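You operate a simulated robot arm through the tools that you are given. There is no shell and no other tool.

The job below is to be done with a simulated robot arm. You get a single attempt, and the scene is never put back.

JOB
Leak-test the black valve and bin it by its result.
Fine: valve from the bench tray; one test; vent before you lift the clamp arm; leave the arm up and shut the vent again.

Only the result counts: the job must be done as asked and must still hold three seconds after the hand-in. Knocking over, shifting, dropping, spilling or breaking anything else fails it.

ROBOT AND FRAMES
A 6-joint arm with a two-finger gripper, fixed in place. Base frame: the origin is at the foot of the arm, x ahead of it, y to its left, z up. Units: m, degrees, N and s.
Its first joint turns from -166.0 to 166.0 degrees. Payload 2.45 kg.
The TCP is the grasp point between the finger pads, 0.02 m short of the fingertips. In the tool frame z runs along the fingers and y along their closing line. Largest opening 0.14 m; the body of the gripper starts 0.168 m behind the TCP.
Orientation is told as [roll, pitch, yaw] about the base's x, y, z axes, in that order, counted from this pose: with the fingers straight down and closing along the base's y, the tool's x points along the base's -x, its y along +y and its z along -z.

CONTROLS
- The arm moves only by the tool play_rows. Its argument "moves" is text: rows parted by semicolons, each of 7 numbers parted by spaces: the shift along the tool's x, y, z in units of 50 mm (1.0 is 50 mm), then the turn, a rotation vector about the tool's x, y, z in units of 5 degrees (1.0 is 5 degrees), then the opening, from 0 (shut) to 1 (fully open). In form: tx ty tz wx wy wz fingers; .... A call has 1 to 20 rows; each row shifts and turns the commanded pose from where the row before left it, along the tool's axes as they then stand. A call with a number of a shift or a turn outside -1 to 1 is refused whole. Rows are played at 5 a second. More than 0.05 m and 8.6 degrees between two rows, or a gripper value outside its range, and nothing of the call is played. A pose out of reach is approached as far as the arm can. The call stops where the force on the tool passes 90 N (or 10 N more than at its start, if that is more) or the arm is blocked; 0.2 s more then pass. Each finger travels about 0.045 m/s and halts on what it meets, pressing with about 33 N; the grip force reading is that of the motor and also rises with nothing between the fingers. The clock runs only during rows and for 0.2 s after the last one: add rows that do not move to give the fingers time. It gives the time, the measured TCP pose, the force on the tool (base axes), the opening and the grip force at its end, in the units of the frame above (readings bear some noise), with the torque about the TCP (base axes, N m) and any sound that the robot's microphone picked up.
- Cameras (640 x 400 px; columns grow to the right, rows downward): "scene" is fixed at [0.0499, 0.5008, 1.4209]; the picture's right is [0.06, -1.00, 0.00], its down [-0.25, -0.01, -0.97] and it looks along [0.97, 0.05, -0.25] (base axes); focal length 291 px, centre (320, 200). "wrist" rides on the gripper at [0.078, 0.011, -0.209] in the tool frame; the picture's right is [-0.14, 0.99, 0.00], its down [-0.92, -0.13, -0.37] and it looks along [-0.36, -0.05, 0.93] (tool axes); focal length 280 px, centre (320, 200). There is no depth. A picture from a camera that has moved, and an enlarged one, comes with that camera's place and axes in the base frame and with its lens.
- get_image(camera): a new picture of that camera. The clock stands still meanwhile.
- zoom(camera, box): a new picture of the part [left, top, right, bottom] of that camera's present view, enlarged. The clock stands still meanwhile.
- hand_in(): hands the job in; it is judged then, once.

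Places have to be worked out from the pictures, the camera data and where the tool is seen. Open the gripper and draw the arm clear of the work before you hand the job in, unless the task says otherwise.

The tools are called after ">>>" by a JSON object that holds its "method" and its "body". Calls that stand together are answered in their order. play_rows: Moves the arm, as the interface text tells. Its arguments: {"type":"object","properties":{"moves":{"type":"string"}},"required":["moves"]} The other tools are called the same way: get_image (camera) takes a picture; zoom (camera, box) takes an enlarged picture of a part of a camera's view; hand_in () hands the job in.

At the start:

```text
clock: 0.0
eef_pos: [0.6619, 0.2026, 1.3981]
ee_rot: [0.0, -0.2, 0.1]
wrist_force: [0.1, 0.4, 0.0]
ft_torque: [0.03, 0.03, 0.01]
gripper_width: 0.1402
finger_force: 0.0
```

scene: 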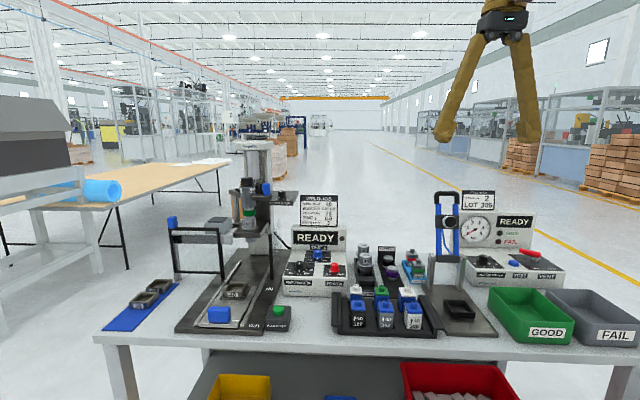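
wrist: 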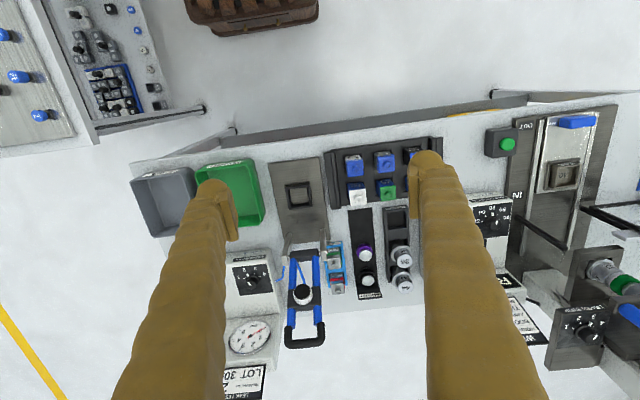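

I'll begin by looking closely at the bench from both cameras, to find the valves, the test stand, the panel and the bins.

>>> {"method": "zoom", "body": {"camera": "scene", "box": [320, 180, 500, 350]}}

>>> {"method": "zoom", "body": {"camera": "scene", "box": [430, 180, 640, 350]}}

>>> {"method": "zoom", "body": {"camera": "wrist", "box": [120, 130, 440, 400]}}

>>> {"method": "zoom", "body": {"camera": "scene", "box": [100, 180, 360, 350]}}

```text
2.35 times, centred on (410, 265) of scene
camera zoom: at [0.0499, 0.5008, 1.4209], right [0.06, -1.0, 0.0], down [-0.25, -0.01, -0.97], along [0.97, 0.05, -0.25], focal length 685 px, centre (108, 47)
```

zoom: 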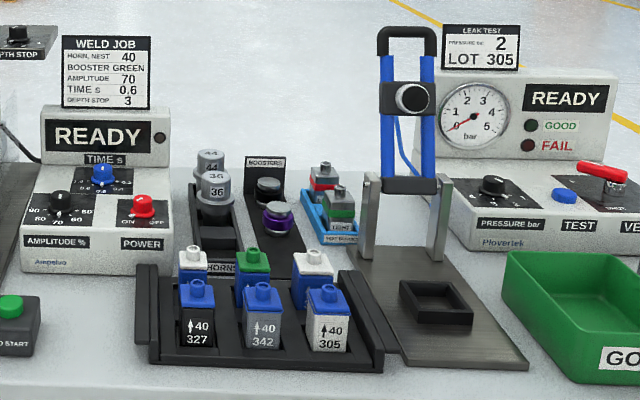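

```text
2.35 times, centred on (535, 265) of scene
camera zoom: at [0.0499, 0.5008, 1.4209], right [0.06, -1.0, 0.0], down [-0.25, -0.01, -0.97], along [0.97, 0.05, -0.25], focal length 685 px, centre (-186, 47)
```

zoom: 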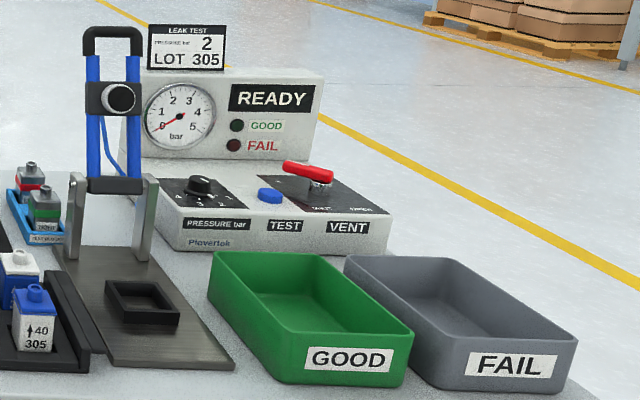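

```text
1.48 times, centred on (280, 265) of wrist
camera zoom: at [0.5825, 0.2142, 1.6065], right [0.14, 0.99, 0.0], down [0.92, -0.13, 0.37], along [0.37, -0.05, -0.93], focal length 415 px, centre (379, 104)
```

zoom: 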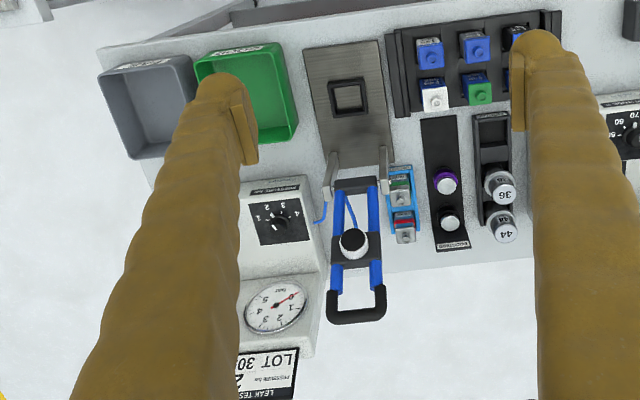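

```text
2.35 times, centred on (230, 265) of scene
camera zoom: at [0.0499, 0.5008, 1.4209], right [0.06, -1.0, 0.0], down [-0.25, -0.01, -0.97], along [0.97, 0.05, -0.25], focal length 685 px, centre (532, 47)
```

zoom: 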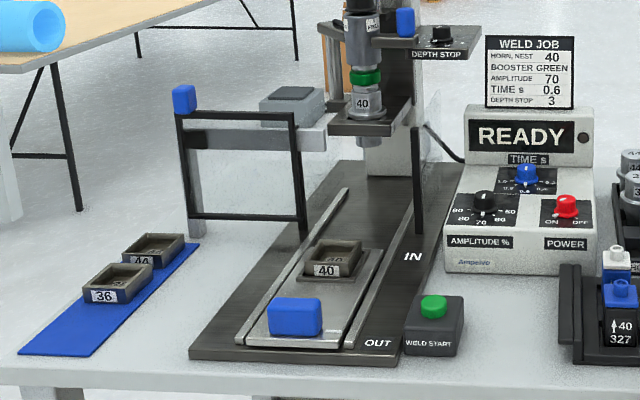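

The tray shows six valves and the card asks for a pressure of 2. I'll zoom further on the tray, the card and the knob to read them before moving.

>>> {"method": "zoom", "body": {"camera": "scene", "box": [350, 280, 430, 330]}}

>>> {"method": "zoom", "body": {"camera": "scene", "box": [440, 185, 540, 245]}}

>>> {"method": "zoom", "body": {"camera": "scene", "box": [460, 240, 560, 300]}}

>>> {"method": "zoom", "body": {"camera": "wrist", "box": [220, 230, 340, 320]}}

>>> {"method": "zoom", "body": {"camera": "wrist", "box": [260, 130, 440, 250]}}

```text
8.00 times, centred on (390, 305) of scene
camera zoom: at [0.0499, 0.5008, 1.4209], right [0.06, -1.0, 0.0], down [-0.25, -0.01, -0.97], along [0.97, 0.05, -0.25], focal length 2328 px, centre (-240, -640)
```

zoom: 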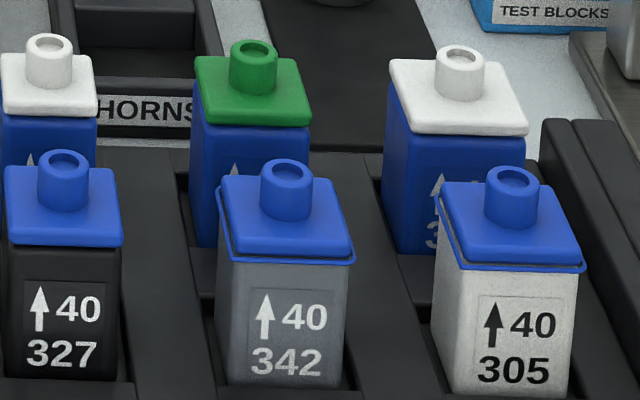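

```text
6.40 times, centred on (490, 215) of scene
camera zoom: at [0.0499, 0.5008, 1.4209], right [0.06, -1.0, 0.0], down [-0.25, -0.01, -0.97], along [0.97, 0.05, -0.25], focal length 1863 px, centre (-768, 104)
```

zoom: 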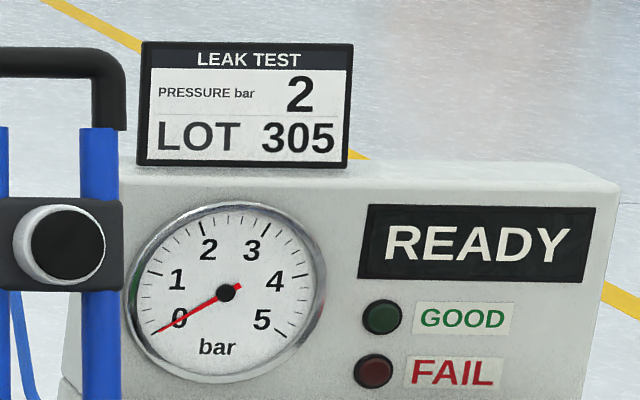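

```text
6.40 times, centred on (510, 270) of scene
camera zoom: at [0.0499, 0.5008, 1.4209], right [0.06, -1.0, 0.0], down [-0.25, -0.01, -0.97], along [0.97, 0.05, -0.25], focal length 1863 px, centre (-896, -248)
```

zoom: 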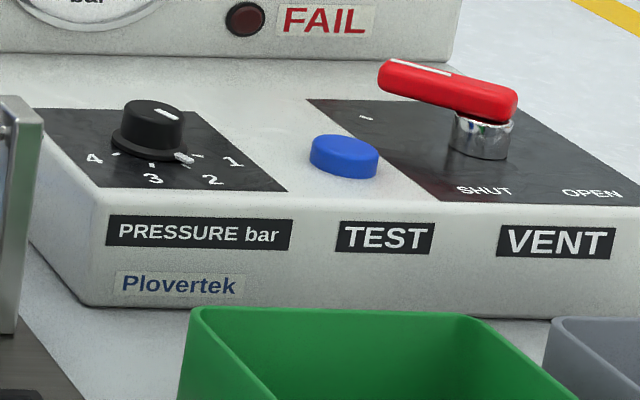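

```text
4.44 times, centred on (280, 275) of wrist
camera zoom: at [0.5825, 0.2142, 1.6065], right [0.14, 0.99, 0.0], down [0.92, -0.13, 0.37], along [0.37, -0.05, -0.93], focal length 1246 px, centre (498, -133)
```

zoom: 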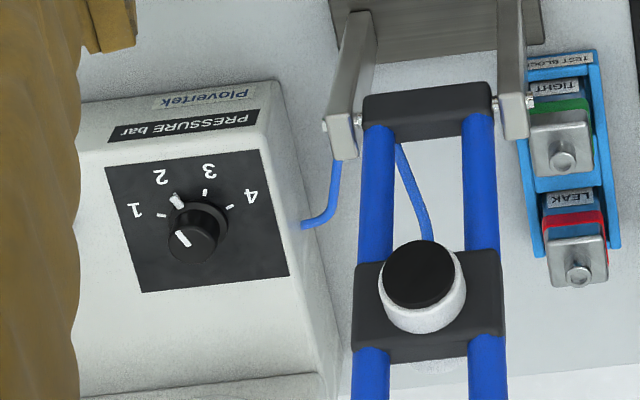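

```text
3.33 times, centred on (350, 190) of wrist
camera zoom: at [0.5825, 0.2142, 1.6065], right [0.14, 0.99, 0.0], down [0.92, -0.13, 0.37], along [0.37, -0.05, -0.93], focal length 935 px, centre (220, 233)
```

zoom: 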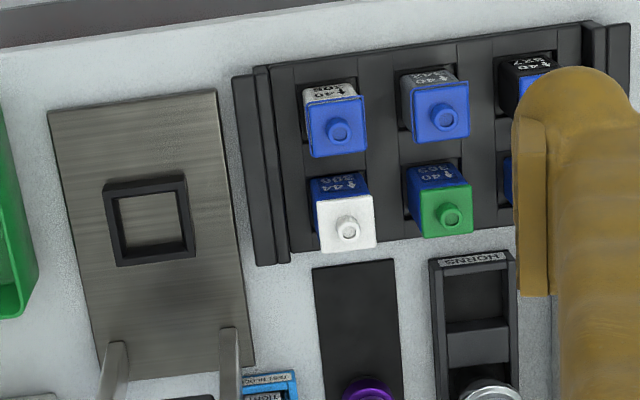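

The black-bodied valve with the blue cap (327) sits at the left end of the front row, and the panel is right of the clamp. I'll move the arm to the right and a little forward, staying high, so the wrist camera can see the pressure knob and the vent lever.

>>> {"method": "play_rows", "body": {"moves": "-0.3 -0.62 0 0 0 0 1; -0.3 -0.62 0 0 0 0 1; -0.3 -0.62 0 0 0 0 1; -0.3 -0.62 0 0 0 0 1; -0.3 -0.62 0 0 0 0 1; -0.3 -0.62 0 0 0 0 1; -0.3 -0.62 0 0 0 0 1; -0.3 -0.62 0 0 0 0 1; 0 0 0 0 0 0 1; 0 0 0 0 0 0 1"}}

>>> {"method": "get_image", "body": {"camera": "wrist"}}

```text
clock: 2.2
eef_pos: [0.7805, -0.0447, 1.3969]
ee_rot: [0.1, 0.0, 0.0]
wrist_force: [0.5, 0.8, 0.3]
ft_torque: [0.0, -0.02, -0.01]
gripper_width: 0.1402
finger_force: 0.0
```

```text
taken
camera wrist: at [0.7028, -0.0329, 1.606], right [0.14, 0.99, 0.0], down [0.92, -0.13, 0.37], along [0.37, -0.05, -0.93], focal length 280 px, centre (320, 200)
```

wrist: 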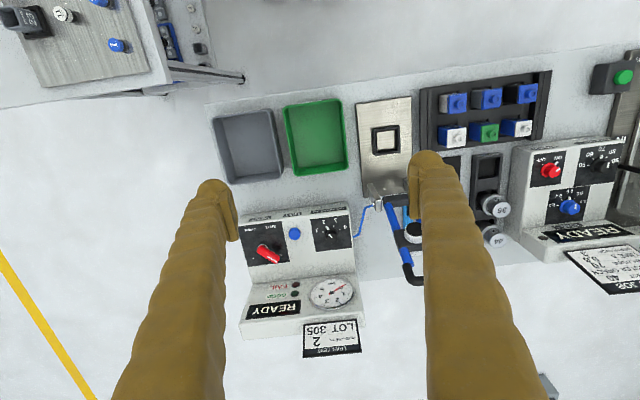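

The whole panel and tray are now visible from above. I'll zoom on the knob, lever and tray for detail.

>>> {"method": "zoom", "body": {"camera": "wrist", "box": [235, 205, 365, 285]}}

>>> {"method": "zoom", "body": {"camera": "wrist", "box": [410, 60, 560, 155]}}

>>> {"method": "zoom", "body": {"camera": "wrist", "box": [340, 80, 440, 290]}}

>>> {"method": "zoom", "body": {"camera": "wrist", "box": [200, 80, 420, 220]}}

```text
4.92 times, centred on (300, 245) of wrist
camera zoom: at [0.7028, -0.0329, 1.606], right [0.14, 0.99, 0.0], down [0.92, -0.13, 0.37], along [0.37, -0.05, -0.93], focal length 1380 px, centre (418, -22)
```

zoom: 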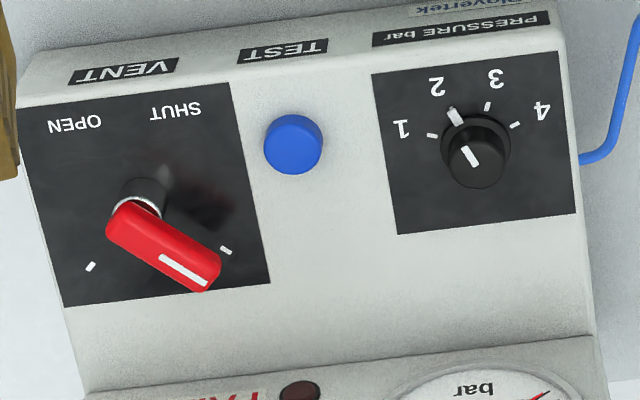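

```text
4.21 times, centred on (485, 108) of wrist
camera zoom: at [0.7028, -0.0329, 1.606], right [0.14, 0.99, 0.0], down [0.92, -0.13, 0.37], along [0.37, -0.05, -0.93], focal length 1181 px, centre (-375, 590)
```

zoom: 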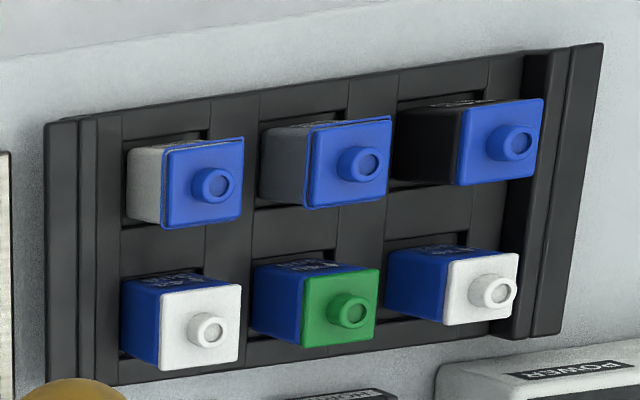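

```text
1.90 times, centred on (390, 185) of wrist
camera zoom: at [0.7028, -0.0329, 1.606], right [0.14, 0.99, 0.0], down [0.92, -0.13, 0.37], along [0.37, -0.05, -0.93], focal length 534 px, centre (187, 229)
```

zoom: 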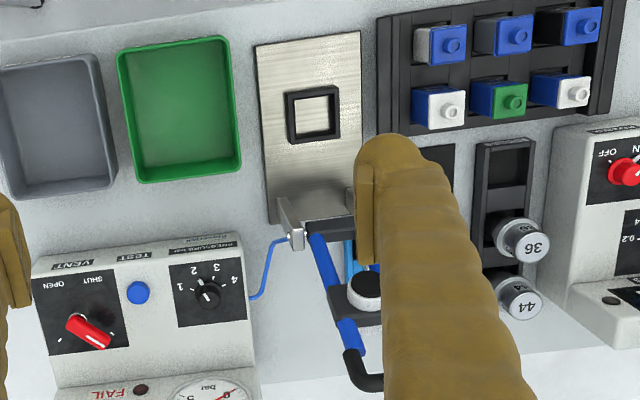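

```text
2.86 times, centred on (310, 150) of wrist
camera zoom: at [0.7028, -0.0329, 1.606], right [0.14, 0.99, 0.0], down [0.92, -0.13, 0.37], along [0.37, -0.05, -0.93], focal length 801 px, centre (349, 343)
```

zoom: 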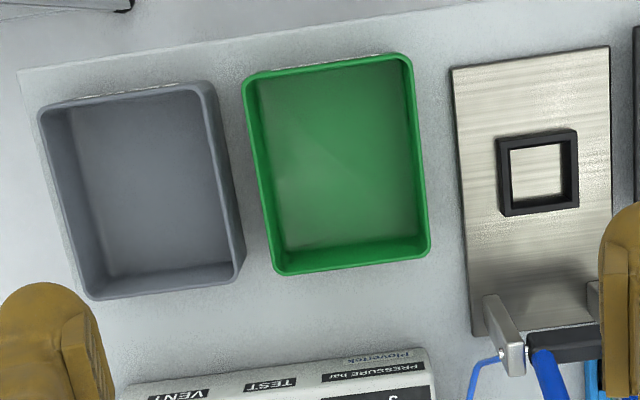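

The knob's pointer is at 2, which is what the card asks for. The vent lever points at the SHUT tick, and I estimate the black valve near (0.78, 0.43, 0.94). I'll move over toward it at a safe height to look from closer.

>>> {"method": "play_rows", "body": {"moves": "0.1 0.79 0.328 0 0 0 1; 0.1 0.79 0.328 0 0 0 1; 0.1 0.79 0.328 0 0 0 1; 0.1 0.79 0.328 0 0 0 1; 0.1 0.79 0.328 0 0 0 1; 0.1 0.79 0.328 0 0 0 1; 0.1 0.79 0.328 0 0 0 1; 0.1 0.79 0.328 0 0 0 1; 0.1 0.79 0.328 0 0 0 1; 0.1 0.79 0.328 0 0 0 1; 0.1 0.79 0.328 0 0 0 1; 0.1 0.79 0.328 0 0 0 1; 0 0 0 0 0 0 1; 0 0 0 0 0 0 1"}}

>>> {"method": "get_image", "body": {"camera": "wrist"}}

>>> {"method": "get_image", "body": {"camera": "scene"}}

```text
clock: 5.2
eef_pos: [0.7172, 0.4353, 1.2023]
ee_rot: [0.1, -0.1, 0.0]
wrist_force: [-0.5, 0.5, -0.2]
ft_torque: [0.02, 0.01, 0.0]
gripper_width: 0.14
finger_force: 0.1
```

```text
taken
camera wrist: at [0.639, 0.4442, 1.4108], right [0.14, 0.99, 0.0], down [0.92, -0.13, 0.37], along [0.37, -0.05, -0.93], focal length 280 px, centre (320, 200)
```

wrist: 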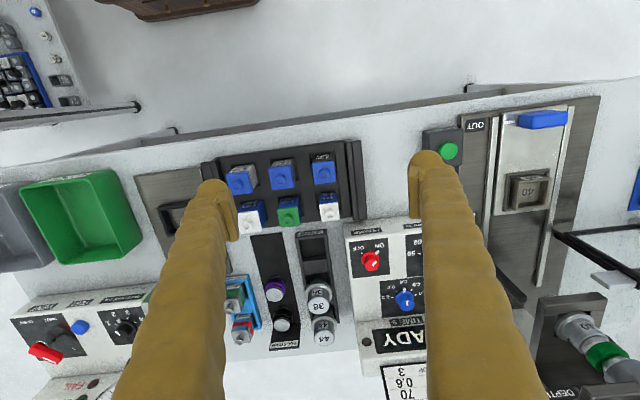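

```text
taken
```

scene: 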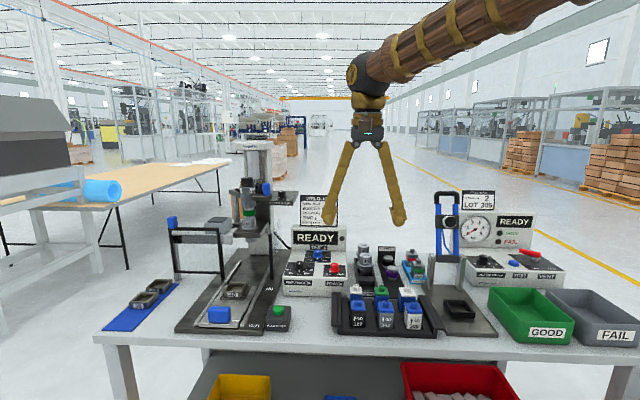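

>>> {"method": "zoom", "body": {"camera": "wrist", "box": [210, 130, 370, 230]}}

>>> {"method": "zoom", "body": {"camera": "scene", "box": [330, 270, 440, 340]}}

```text
4.00 times, centred on (290, 180) of wrist
camera zoom: at [0.639, 0.4442, 1.4108], right [0.14, 0.99, 0.0], down [0.92, -0.13, 0.37], along [0.37, -0.05, -0.93], focal length 1122 px, centre (440, 280)
```

zoom: 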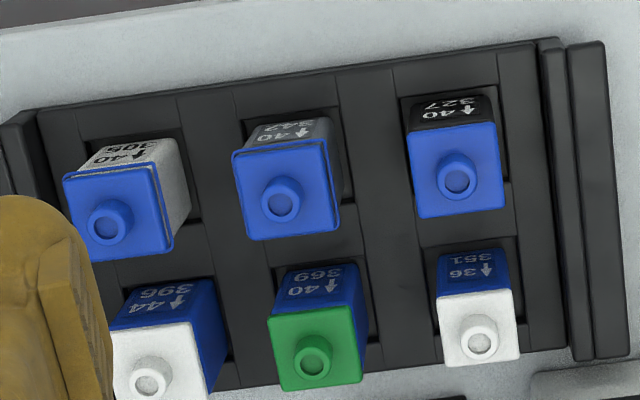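

```text
5.71 times, centred on (385, 305) of scene
camera zoom: at [0.0499, 0.5008, 1.4209], right [0.06, -1.0, 0.0], down [-0.25, -0.01, -0.97], along [0.97, 0.05, -0.25], focal length 1663 px, centre (-51, -400)
```

zoom: 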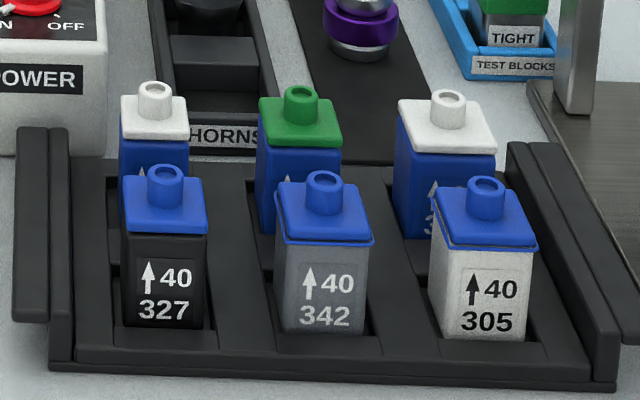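

The black valve (label 40 / 327, arrow up) is clearly alone in its slot, with its lid centre at about (0.777, 0.433, 0.925). Next I'll zoom in on the test nest and the black valve to measure heights for the fingers.

>>> {"method": "zoom", "body": {"camera": "scene", "box": [435, 290, 485, 325]}}

>>> {"method": "zoom", "body": {"camera": "scene", "box": [335, 290, 385, 340]}}

>>> {"method": "zoom", "body": {"camera": "scene", "box": [420, 180, 490, 280]}}

```text
11.43 times, centred on (460, 308) of scene
camera zoom: at [0.0499, 0.5008, 1.4209], right [0.06, -1.0, 0.0], down [-0.25, -0.01, -0.97], along [0.97, 0.05, -0.25], focal length 3326 px, centre (-1280, -1029)
```

zoom: 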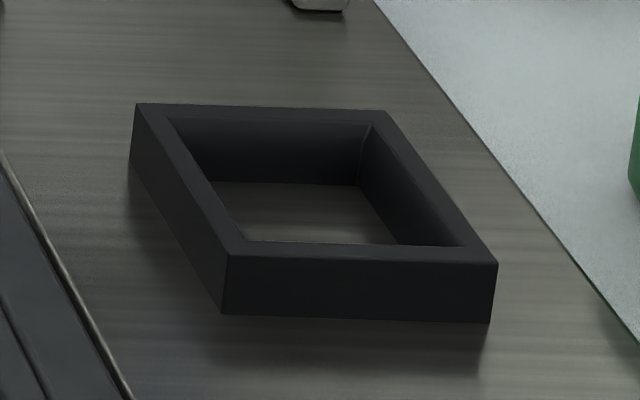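

```text
8.00 times, centred on (360, 315) of scene
camera zoom: at [0.0499, 0.5008, 1.4209], right [0.06, -1.0, 0.0], down [-0.25, -0.01, -0.97], along [0.97, 0.05, -0.25], focal length 2328 px, centre (0, -720)
```

zoom: 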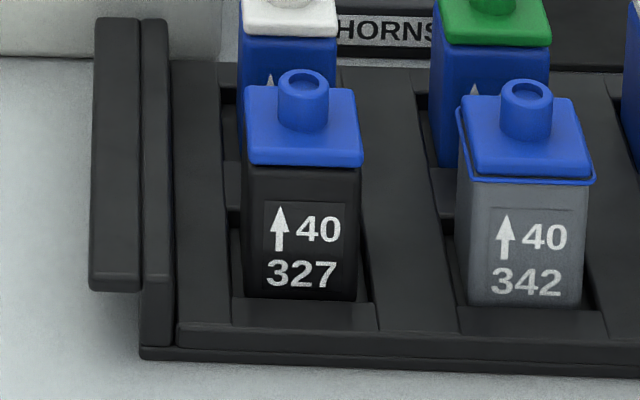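

```text
4.00 times, centred on (455, 230) of scene
camera zoom: at [0.0499, 0.5008, 1.4209], right [0.06, -1.0, 0.0], down [-0.25, -0.01, -0.97], along [0.97, 0.05, -0.25], focal length 1164 px, centre (-220, 80)
```

zoom: 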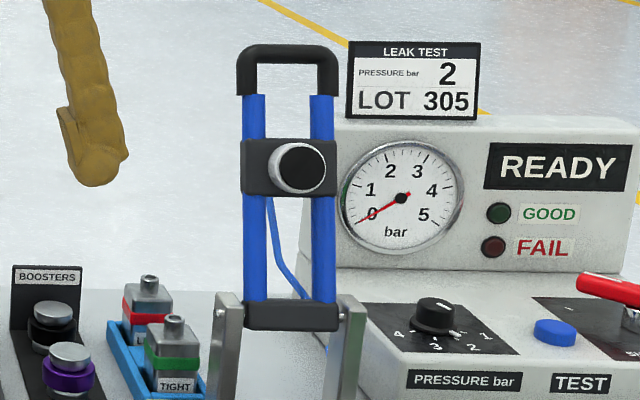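

The nest frame is about 70 mm outside and 18 mm tall, centred near (0.86, 0.115). I'll move to just above the black valve with the opening narrowed to about 58 mm, then check the alignment.

>>> {"method": "play_rows", "body": {"moves": "-0.24 -0.01 0.69 0 0 0 0.414; -0.24 -0.01 0.69 0 0 0 0.414; -0.24 -0.01 0.69 0 0 0 0.414; -0.24 -0.01 0.69 0 0 0 0.414; -0.24 -0.01 0.69 0 0 0 0.414; 0 0 0 0 0 0 0.414; 0 0 0 0 0 0 0.414; 0 0 0 0 0 0 0.414"}}

>>> {"method": "get_image", "body": {"camera": "wrist"}}

>>> {"method": "zoom", "body": {"camera": "scene", "box": [310, 240, 410, 340]}}

```text
clock: 7.0
eef_pos: [0.78, 0.4287, 1.0281]
ee_rot: [0.1, -0.2, 0.0]
wrist_force: [-1.0, 0.5, 0.4]
ft_torque: [-0.01, -0.01, -0.02]
gripper_width: 0.0583
finger_force: 0.2
```

```text
taken
camera wrist: at [0.701, 0.4392, 1.2367], right [0.14, 0.99, 0.0], down [0.92, -0.13, 0.37], along [0.37, -0.05, -0.93], focal length 280 px, centre (320, 200)
```

wrist: 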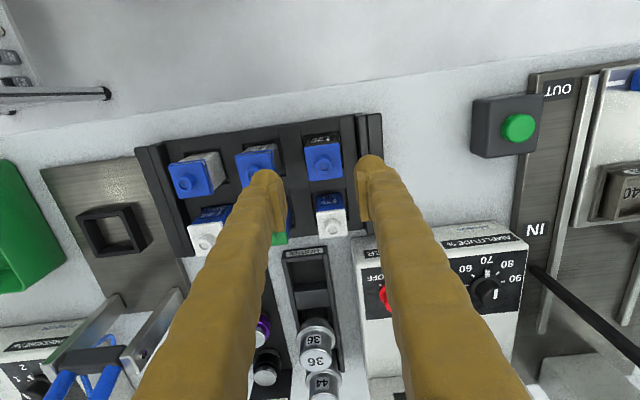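

```text
4.00 times, centred on (360, 290) of scene
camera zoom: at [0.0499, 0.5008, 1.4209], right [0.06, -1.0, 0.0], down [-0.25, -0.01, -0.97], along [0.97, 0.05, -0.25], focal length 1164 px, centre (160, -160)
```

zoom: 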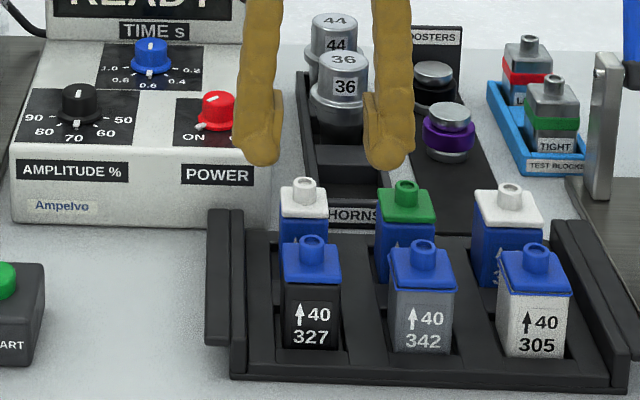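

>>> {"method": "zoom", "body": {"camera": "wrist", "box": [270, 110, 390, 240]}}

```text
3.08 times, centred on (330, 175) of wrist
camera zoom: at [0.701, 0.4392, 1.2367], right [0.14, 0.99, 0.0], down [0.92, -0.13, 0.37], along [0.37, -0.05, -0.93], focal length 863 px, centre (289, 277)
```

zoom: 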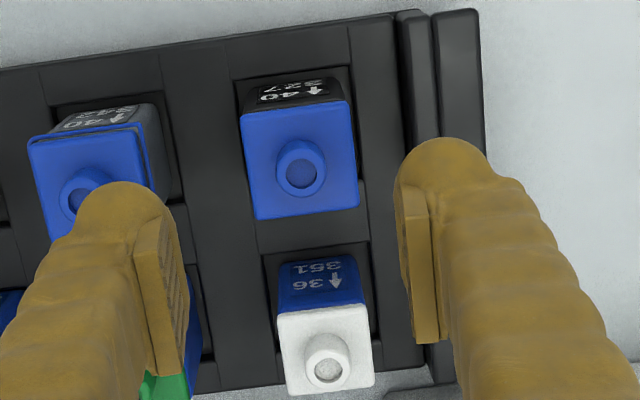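

The black valve's lid spans x 0.759–0.799, centred at (0.779, 0.4325). Side clearance is tight along y because of the tray wall and the grey valve, so I'll rise and turn the tool 90° to close along x, where there is more room.

>>> {"method": "play_rows", "body": {"moves": "0 0 -0.1 0 0 1 0.386; 0 0 -0.1 0 0 1 0.386; 0 0 -0.1 0 0 1 0.386; 0 0 -0.1 0 0 1 0.386; 0 0 -0.1 0 0 1 0.386; 0 0 -0.1 0 0 1 0.386; 0 0 -0.1 0 0 1 0.386; 0 0 -0.1 0 0 1 0.386; 0 0 -0.1 0 0 1 0.386; 0 0 -0.1 0 0 1 0.386; 0 0 0 0 0 1 0.386; 0 0 0 0 0 1 0.386; 0 0 0 0 0 1 0.386; 0 0 0 0 0 1 0.386; 0 0 0 0 0 1 0.386; 0 0 0 0 0 1 0.386; 0 0 0 0 0 1 0.386; 0 0 0 0 0 1 0.386; 0 0 0 0 0 0 0.386; 0 0 0 0 0 0 0.386"}}

>>> {"method": "get_image", "body": {"camera": "wrist"}}

>>> {"method": "get_image", "body": {"camera": "scene"}}

```text
clock: 11.2
eef_pos: [0.783, 0.4291, 1.0791]
ee_rot: [0.1, 0.1, -90.0]
wrist_force: [-0.3, 0.6, 0.7]
ft_torque: [-0.02, -0.01, -0.02]
gripper_width: 0.0539
finger_force: 0.0
```

```text
taken
camera wrist: at [0.7921, 0.5065, 1.2881], right [0.99, -0.14, 0.0], down [-0.13, -0.92, 0.37], along [-0.05, -0.36, -0.93], focal length 280 px, centre (320, 200)
```

wrist: 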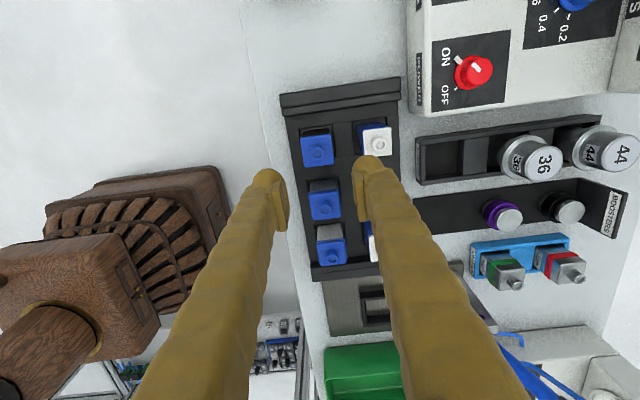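

```text
taken
```

scene: 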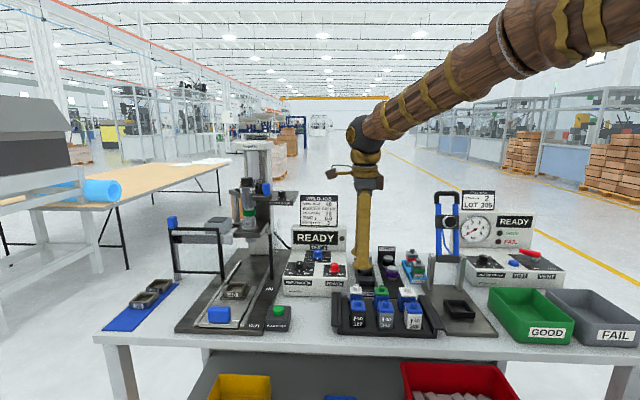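

The tool is turned and the valve is confirmed at (0.779, 0.433). I'll correct sideways and drop to z 0.95, with the fingertips just above the lid level, then check clearance.

>>> {"method": "play_rows", "body": {"moves": "0.074 -0.08 0 0 0 0 0.386; 0 0 0.6 0 0 0 0.386; 0 0 0.6 0 0 0 0.386; 0 0 0.6 0 0 0 0.386; 0 0 0.5 0 0 0 0.386; 0 0 0.28 0 0 0 0.386; 0 0 0 0 0 0 0.386; 0 0 0 0 0 0 0.386"}}

>>> {"method": "zoom", "body": {"camera": "wrist", "box": [240, 80, 420, 260]}}

>>> {"method": "zoom", "body": {"camera": "scene", "box": [320, 250, 420, 340]}}

```text
clock: 13.0
eef_pos: [0.7805, 0.4336, 0.9514]
ee_rot: [0.1, 0.1, -90.1]
wrist_force: [-0.7, 0.0, -0.1]
ft_torque: [-0.03, 0.02, -0.03]
gripper_width: 0.0541
finger_force: 0.1
```

```text
2.22 times, centred on (330, 170) of wrist
camera zoom: at [0.7899, 0.5121, 1.1603], right [0.99, -0.14, 0.0], down [-0.13, -0.92, 0.37], along [-0.05, -0.36, -0.93], focal length 623 px, centre (298, 267)
```

zoom: 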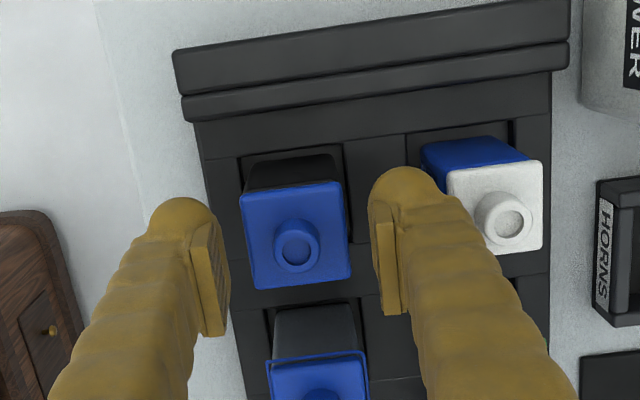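

```text
4.44 times, centred on (370, 295) of scene
camera zoom: at [0.0499, 0.5008, 1.4209], right [0.06, -1.0, 0.0], down [-0.25, -0.01, -0.97], along [0.97, 0.05, -0.25], focal length 1294 px, centre (98, -222)
```

zoom: 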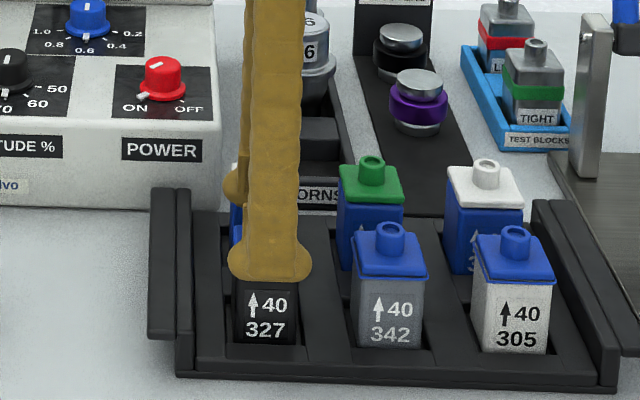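

Both fingers clear the valve by about 7 mm, and the rear finger clears the white-lidded valve by about 6 mm. I'll go down to z 0.904 and close gently on the valve.

>>> {"method": "play_rows", "body": {"moves": "-0.02 -0.03 0 0 0 0 0.386; 0 0 0.25 0 0 0 0.386; 0 0 0.25 0 0 0 0.386; 0 0 0.25 0 0 0 0.386; 0 0 0.2 0 0 0 0.386; 0 0 0 0 0 0 0.386; 0 0 0 0 0 0 0.386"}}

>>> {"method": "zoom", "body": {"camera": "scene", "box": [320, 250, 420, 340]}}

>>> {"method": "zoom", "body": {"camera": "wrist", "box": [240, 80, 420, 260]}}

```text
clock: 14.6
eef_pos: [0.7766, 0.43, 0.9013]
ee_rot: [0.1, 0.2, -90.0]
wrist_force: [-0.2, -0.2, -0.3]
ft_torque: [-0.02, 0.03, 0.01]
gripper_width: 0.054
finger_force: 0.1
```

```text
4.44 times, centred on (370, 295) of scene
camera zoom: at [0.0499, 0.5008, 1.4209], right [0.06, -1.0, 0.0], down [-0.25, -0.01, -0.97], along [0.97, 0.05, -0.25], focal length 1294 px, centre (98, -222)
```

zoom: 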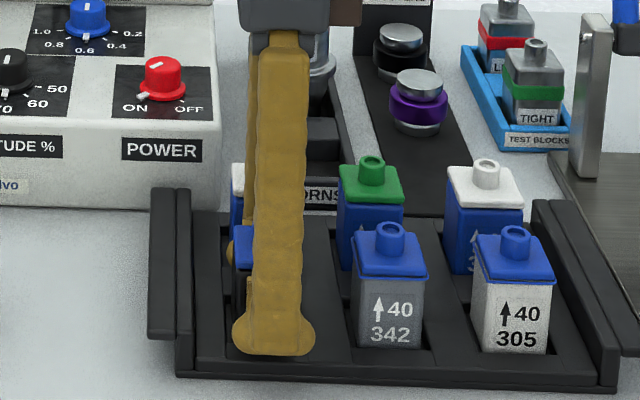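

```text
2.22 times, centred on (330, 170) of wrist
camera zoom: at [0.7867, 0.5084, 1.1115], right [0.99, -0.14, 0.0], down [-0.13, -0.92, 0.37], along [-0.05, -0.36, -0.93], focal length 623 px, centre (298, 267)
```

zoom: 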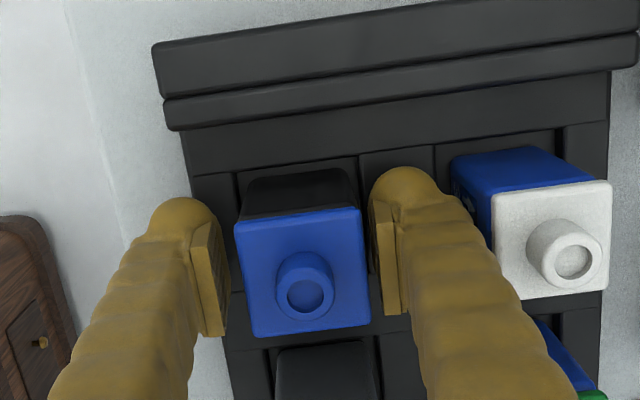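

The fingers straddle the valve with no contact force. I'll raise 3 mm so the tips will clear the nest frame later, then close on the valve.

>>> {"method": "play_rows", "body": {"moves": "0 0 -0.06 0 0 0 0.386; 0 0 0 0 0 0 0.33; 0 0 0 0 0 0 0.29; 0 0 0 0 0 0 0.25; 0 0 0 0 0 0 0.2; 0 0 0 0 0 0 0.2; 0 0 0 0 0 0 0.2"}}

>>> {"method": "zoom", "body": {"camera": "wrist", "box": [240, 80, 420, 260]}}

```text
clock: 16.2
eef_pos: [0.7759, 0.431, 0.9059]
ee_rot: [0.1, 0.0, -90.0]
wrist_force: [-0.7, 0.7, 0.9]
ft_torque: [0.02, 0.03, -0.03]
gripper_width: 0.0387
finger_force: 32.6
```

```text
2.22 times, centred on (330, 170) of wrist
camera zoom: at [0.7867, 0.5083, 1.1143], right [0.99, -0.14, 0.0], down [-0.13, -0.92, 0.37], along [-0.05, -0.36, -0.93], focal length 623 px, centre (298, 267)
```

zoom: 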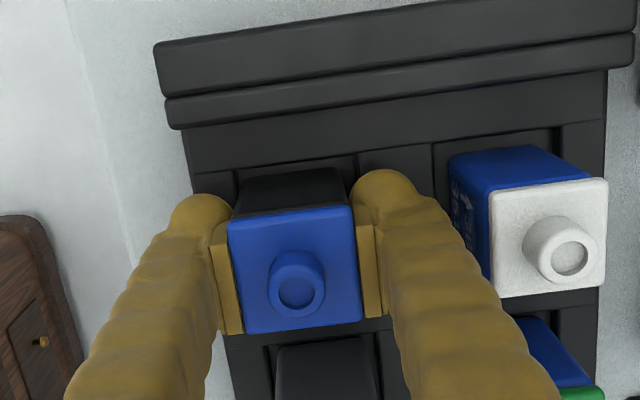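

The grip is firm at about 39 mm. I'll lift straight up and confirm that the body and the lid come together.

>>> {"method": "play_rows", "body": {"moves": "0 0 -0.2 0 0 0 0.2; 0 0 -0.3 0 0 0 0.2; 0 0 -0.5 0 0 0 0.2; 0 0 -0.5 0 0 0 0.2; 0 0 -0.6 0 0 0 0.2; 0 0 -0.6 0 0 0 0.2; 0 0 -0.3 0 0 0 0.2; 0 0 0 0 0 0 0.2; 0 0 0 0 0 0 0.2"}}

>>> {"method": "zoom", "body": {"camera": "scene", "box": [310, 210, 430, 340]}}

>>> {"method": "get_image", "body": {"camera": "wrist"}}

```text
clock: 18.2
eef_pos: [0.7768, 0.4305, 1.0568]
ee_rot: [0.0, 0.1, -90.0]
wrist_force: [-0.2, -0.1, -1.0]
ft_torque: [-0.02, 0.01, 0.03]
gripper_width: 0.0387
finger_force: 33.2
```

```text
3.08 times, centred on (370, 275) of scene
camera zoom: at [0.0499, 0.5008, 1.4209], right [0.06, -1.0, 0.0], down [-0.25, -0.01, -0.97], along [0.97, 0.05, -0.25], focal length 896 px, centre (166, -31)
```

zoom: 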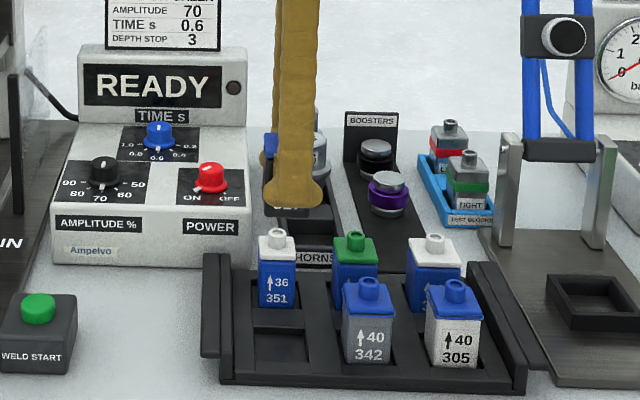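

```text
taken
camera wrist: at [0.7868, 0.5088, 1.2647], right [0.99, -0.14, 0.0], down [-0.13, -0.92, 0.37], along [-0.05, -0.36, -0.93], focal length 280 px, centre (320, 200)
```

wrist: 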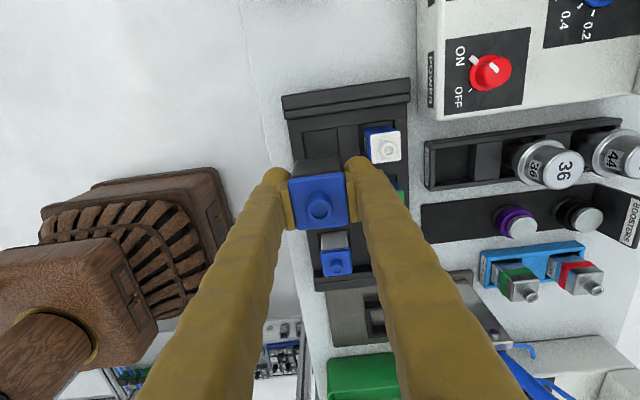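

The slot is empty, so the valve came up whole. I'll zoom on it to see how far its bottom hangs below the fingertips.

>>> {"method": "zoom", "body": {"camera": "scene", "box": [340, 240, 385, 300]}}

>>> {"method": "zoom", "body": {"camera": "wrist", "box": [260, 130, 420, 240]}}

```text
6.67 times, centred on (362, 270) of scene
camera zoom: at [0.0499, 0.5008, 1.4209], right [0.06, -1.0, 0.0], down [-0.25, -0.01, -0.97], along [0.97, 0.05, -0.25], focal length 1940 px, centre (37, -267)
```

zoom: 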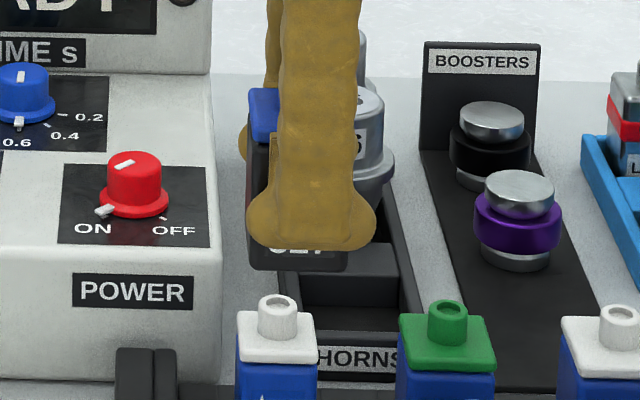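

```text
3.64 times, centred on (340, 185) of wrist
camera zoom: at [0.7868, 0.5088, 1.2647], right [0.99, -0.14, 0.0], down [-0.13, -0.92, 0.37], along [-0.05, -0.36, -0.93], focal length 1020 px, centre (247, 254)
```

zoom: 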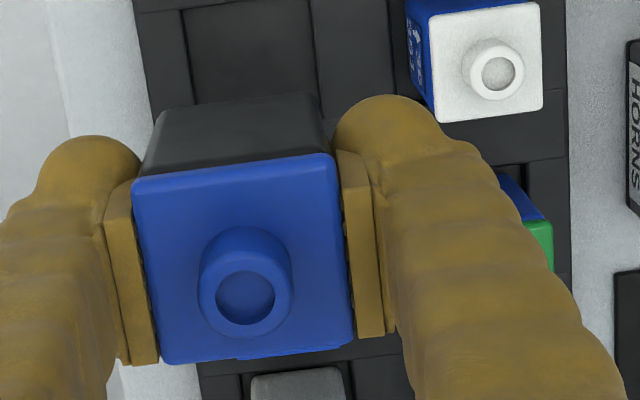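

The valve's bottom is about 20 mm below the fingertips, just enough to clear the 18 mm nest frame. I'll carry it past the nest at a safe height so the wrist camera can see the nest unobstructed.

>>> {"method": "play_rows", "body": {"moves": "-0.2 0 -0.5 0 0 0 0.2; -0.78 0.04 -0.5 0 0 0 0.2; -0.8 0.04 0 0 0 0 0.2; -0.8 0.04 0 0 0 0 0.2; -0.8 0.04 0 0 0 0 0.2; -0.8 0.04 0 0 0 0 0.2; -0.8 0.04 0 0 0 0 0.2; -0.8 0.04 0 0 0 0 0.2; -0.8 0.04 0 0 0 0 0.2; -0.8 0.04 0 0 0 0 0.2; -0.8 0.04 0 0 0 0 0.2; -0.6 0.04 0 0 0 0 0.2; 0 0 0 0 0 0 0.2; 0 0 0 0 0 0 0.2"}}

>>> {"method": "get_image", "body": {"camera": "wrist"}}

>>> {"method": "get_image", "body": {"camera": "scene"}}

```text
clock: 21.2
eef_pos: [0.7995, -0.0068, 1.1028]
ee_rot: [0.1, 0.1, -89.9]
wrist_force: [0.0, 0.5, -0.9]
ft_torque: [-0.03, -0.02, 0.02]
gripper_width: 0.0388
finger_force: 32.5
```

```text
taken
camera wrist: at [0.81, 0.0708, 1.3118], right [0.99, -0.14, 0.0], down [-0.13, -0.92, 0.37], along [-0.05, -0.36, -0.93], focal length 280 px, centre (320, 200)
```

wrist: 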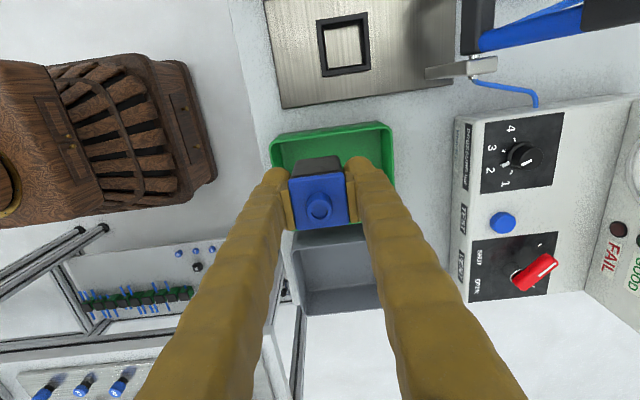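

```text
taken
```

scene: 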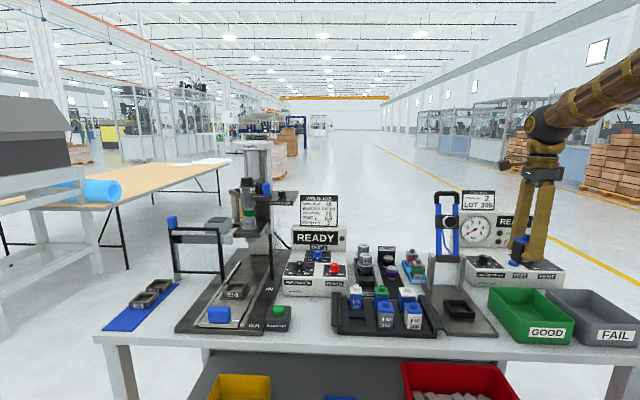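

Excellent view of the nest, knob, button and lever. I'll zoom into each to pin down their positions.

>>> {"method": "zoom", "body": {"camera": "wrist", "box": [300, 0, 400, 90]}}

>>> {"method": "zoom", "body": {"camera": "wrist", "box": [440, 100, 600, 310]}}

>>> {"method": "zoom", "body": {"camera": "wrist", "box": [410, 0, 640, 120]}}

```text
4.44 times, centred on (350, 45) of wrist
camera zoom: at [0.81, 0.0708, 1.3118], right [0.99, -0.14, 0.0], down [-0.13, -0.92, 0.37], along [-0.05, -0.36, -0.93], focal length 1246 px, centre (187, 889)
```

zoom: 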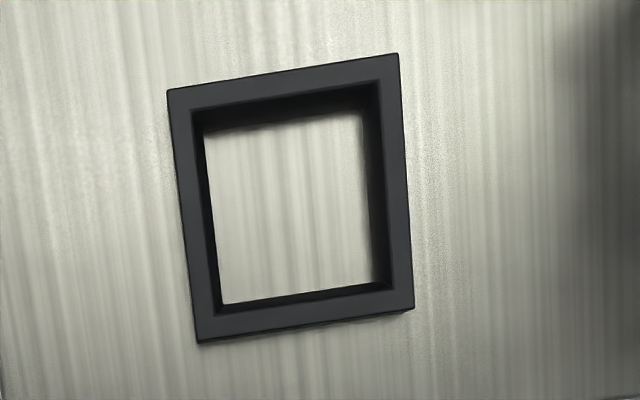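

```text
1.90 times, centred on (520, 205) of wrist
camera zoom: at [0.81, 0.0708, 1.3118], right [0.99, -0.14, 0.0], down [-0.13, -0.92, 0.37], along [-0.05, -0.36, -0.93], focal length 534 px, centre (-61, 190)
```

zoom: 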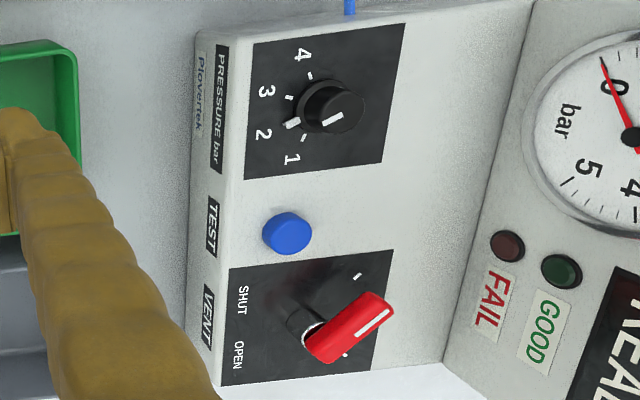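

```text
2.78 times, centred on (525, 60) of wrist
camera zoom: at [0.81, 0.0708, 1.3118], right [0.99, -0.14, 0.0], down [-0.13, -0.92, 0.37], along [-0.05, -0.36, -0.93], focal length 780 px, centre (-250, 590)
```

zoom: 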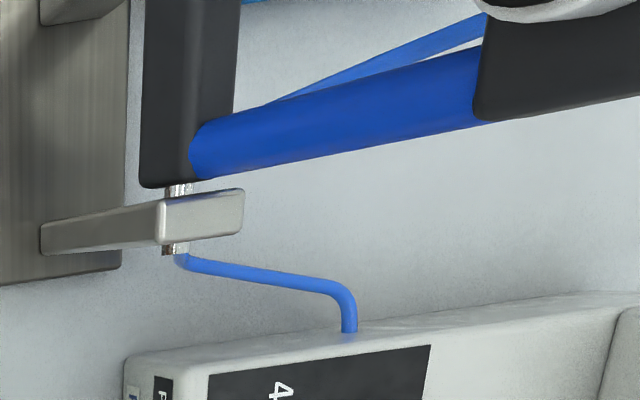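

The nest frame's top is at z≈0.888 and its centre at (0.8494, 0.120), with the floor at about 0.8705. I'll move the valve directly above it and lower partway to check alignment.

>>> {"method": "play_rows", "body": {"moves": "0.5 0.2 0 0 0 0 0.2; 0.5 0.2 0 0 0 0 0.2; 0.5 0.2 0 0 0 0 0.2; 0.5 0.2 0 0 0 0 0.2; 0.514 0.208 0 0 0 0 0.2; 0 0 0.5 0 0 0 0.2; 0 0 0.5 0 0 0 0.2; 0 0 0.5 0 0 0 0.2; 0 0 0.5 0 0 0 0.2; 0 0 0.5 0 0 0 0.2; 0 0 0 0 0 0 0.2; 0 0 0 0 0 0 0.2"}}

>>> {"method": "get_image", "body": {"camera": "wrist"}}

>>> {"method": "zoom", "body": {"camera": "scene", "box": [420, 240, 500, 330]}}

```text
clock: 23.8
eef_pos: [0.849, 0.1159, 0.9794]
ee_rot: [0.0, 0.1, -90.0]
wrist_force: [-0.2, 0.6, -0.4]
ft_torque: [0.01, 0.01, 0.02]
gripper_width: 0.0388
finger_force: 33.5
```

```text
taken
camera wrist: at [0.8602, 0.1945, 1.189], right [0.99, -0.14, 0.0], down [-0.13, -0.92, 0.37], along [-0.05, -0.36, -0.93], focal length 280 px, centre (320, 200)
```

wrist: 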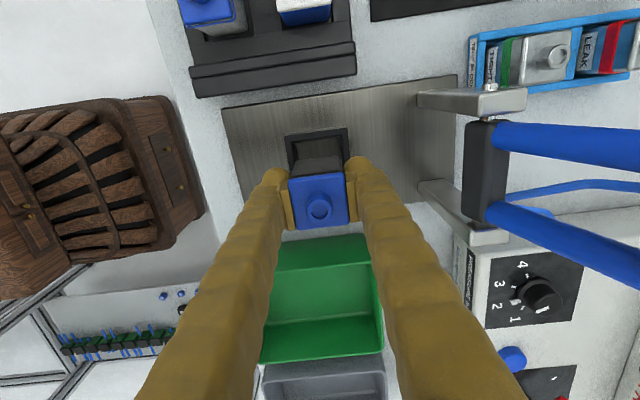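

```text
4.44 times, centred on (460, 285) of scene
camera zoom: at [0.0499, 0.5008, 1.4209], right [0.06, -1.0, 0.0], down [-0.25, -0.01, -0.97], along [0.97, 0.05, -0.25], focal length 1294 px, centre (-302, -178)
```

zoom: 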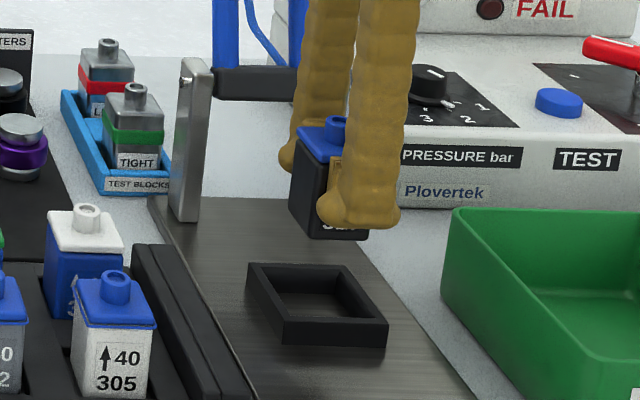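

>>> {"method": "zoom", "body": {"camera": "wrist", "box": [260, 110, 380, 240]}}

```text
3.08 times, centred on (320, 175) of wrist
camera zoom: at [0.8602, 0.1945, 1.189], right [0.99, -0.14, 0.0], down [-0.13, -0.92, 0.37], along [-0.05, -0.36, -0.93], focal length 863 px, centre (320, 277)
```

zoom: 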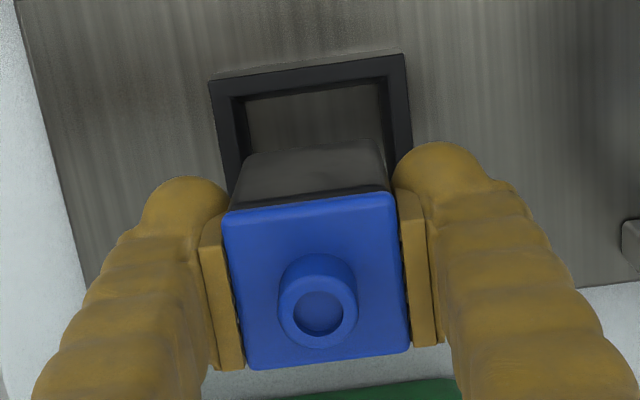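

The nest is confirmed at centre (0.8495, 0.1195) and the valve is within 2 mm of that. I'll nudge the valve and lower to just above the nest floor.

>>> {"method": "play_rows", "body": {"moves": "0.03 0 0 0 0 0 0.2; 0 0 0.3 0 0 0 0.2; 0 0 0.3 0 0 0 0.2; 0 0 0.3 0 0 0 0.2; 0 0 0.2 0 0 0 0.2; 0 0 0.15 0 0 0 0.2; 0 0 0 0 0 0 0.2; 0 0 0 0 0 0 0.2"}}

>>> {"method": "zoom", "body": {"camera": "scene", "box": [435, 275, 485, 325]}}

>>> {"method": "zoom", "body": {"camera": "wrist", "box": [260, 110, 380, 240]}}

```text
clock: 25.6
eef_pos: [0.8508, 0.1182, 0.9167]
ee_rot: [0.1, 0.0, -90.0]
wrist_force: [0.0, -0.2, -0.5]
ft_torque: [0.02, -0.01, -0.01]
gripper_width: 0.0388
finger_force: 33.1
```

```text
8.00 times, centred on (460, 300) of scene
camera zoom: at [0.0499, 0.5008, 1.4209], right [0.06, -1.0, 0.0], down [-0.25, -0.01, -0.97], along [0.97, 0.05, -0.25], focal length 2328 px, centre (-800, -600)
```

zoom: 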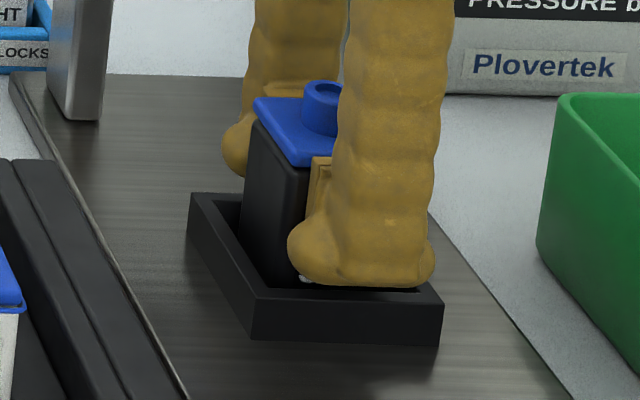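

```text
3.08 times, centred on (320, 175) of wrist
camera zoom: at [0.8614, 0.196, 1.1253], right [0.99, -0.14, 0.0], down [-0.13, -0.92, 0.37], along [-0.05, -0.36, -0.93], focal length 863 px, centre (320, 277)
```

zoom: 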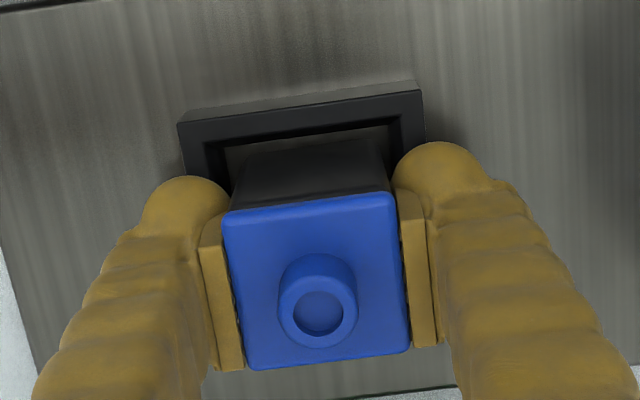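

The valve is inside the nest frame, with the fingertips just above the rim. I'll lower in 1 mm steps, watching the force.

>>> {"method": "play_rows", "body": {"moves": "0 0 0.02 0 0 0 0.2; 0 0 0.02 0 0 0 0.2; 0 0 0.02 0 0 0 0.2; 0 0 0 0 0 0 0.2"}}

>>> {"method": "zoom", "body": {"camera": "scene", "box": [435, 275, 485, 325]}}

```text
clock: 26.6
eef_pos: [0.849, 0.1181, 0.9136]
ee_rot: [0.1, -0.1, -90.0]
wrist_force: [0.3, -0.2, -1.4]
ft_torque: [-0.01, 0.0, -0.01]
gripper_width: 0.0385
finger_force: 33.5
```

```text
8.00 times, centred on (460, 300) of scene
camera zoom: at [0.0499, 0.5008, 1.4209], right [0.06, -1.0, 0.0], down [-0.25, -0.01, -0.97], along [0.97, 0.05, -0.25], focal length 2328 px, centre (-800, -600)
```

zoom: 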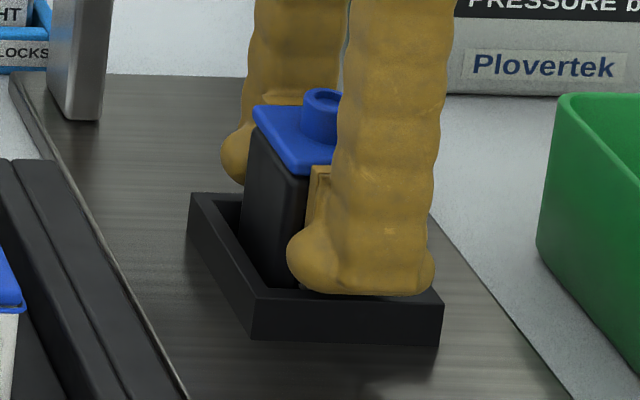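

>>> {"method": "play_rows", "body": {"moves": "0 0 0.02 0 0 0 0.2; 0 0 0 0 0 0 0.2; 0 0 0 0 0 0 0.2"}}

```text
clock: 27.4
eef_pos: [0.8489, 0.1182, 0.9141]
ee_rot: [0.1, 0.0, -90.0]
wrist_force: [-0.1, -0.7, -1.5]
ft_torque: [0.0, 0.02, -0.02]
gripper_width: 0.0386
finger_force: 33.5
```

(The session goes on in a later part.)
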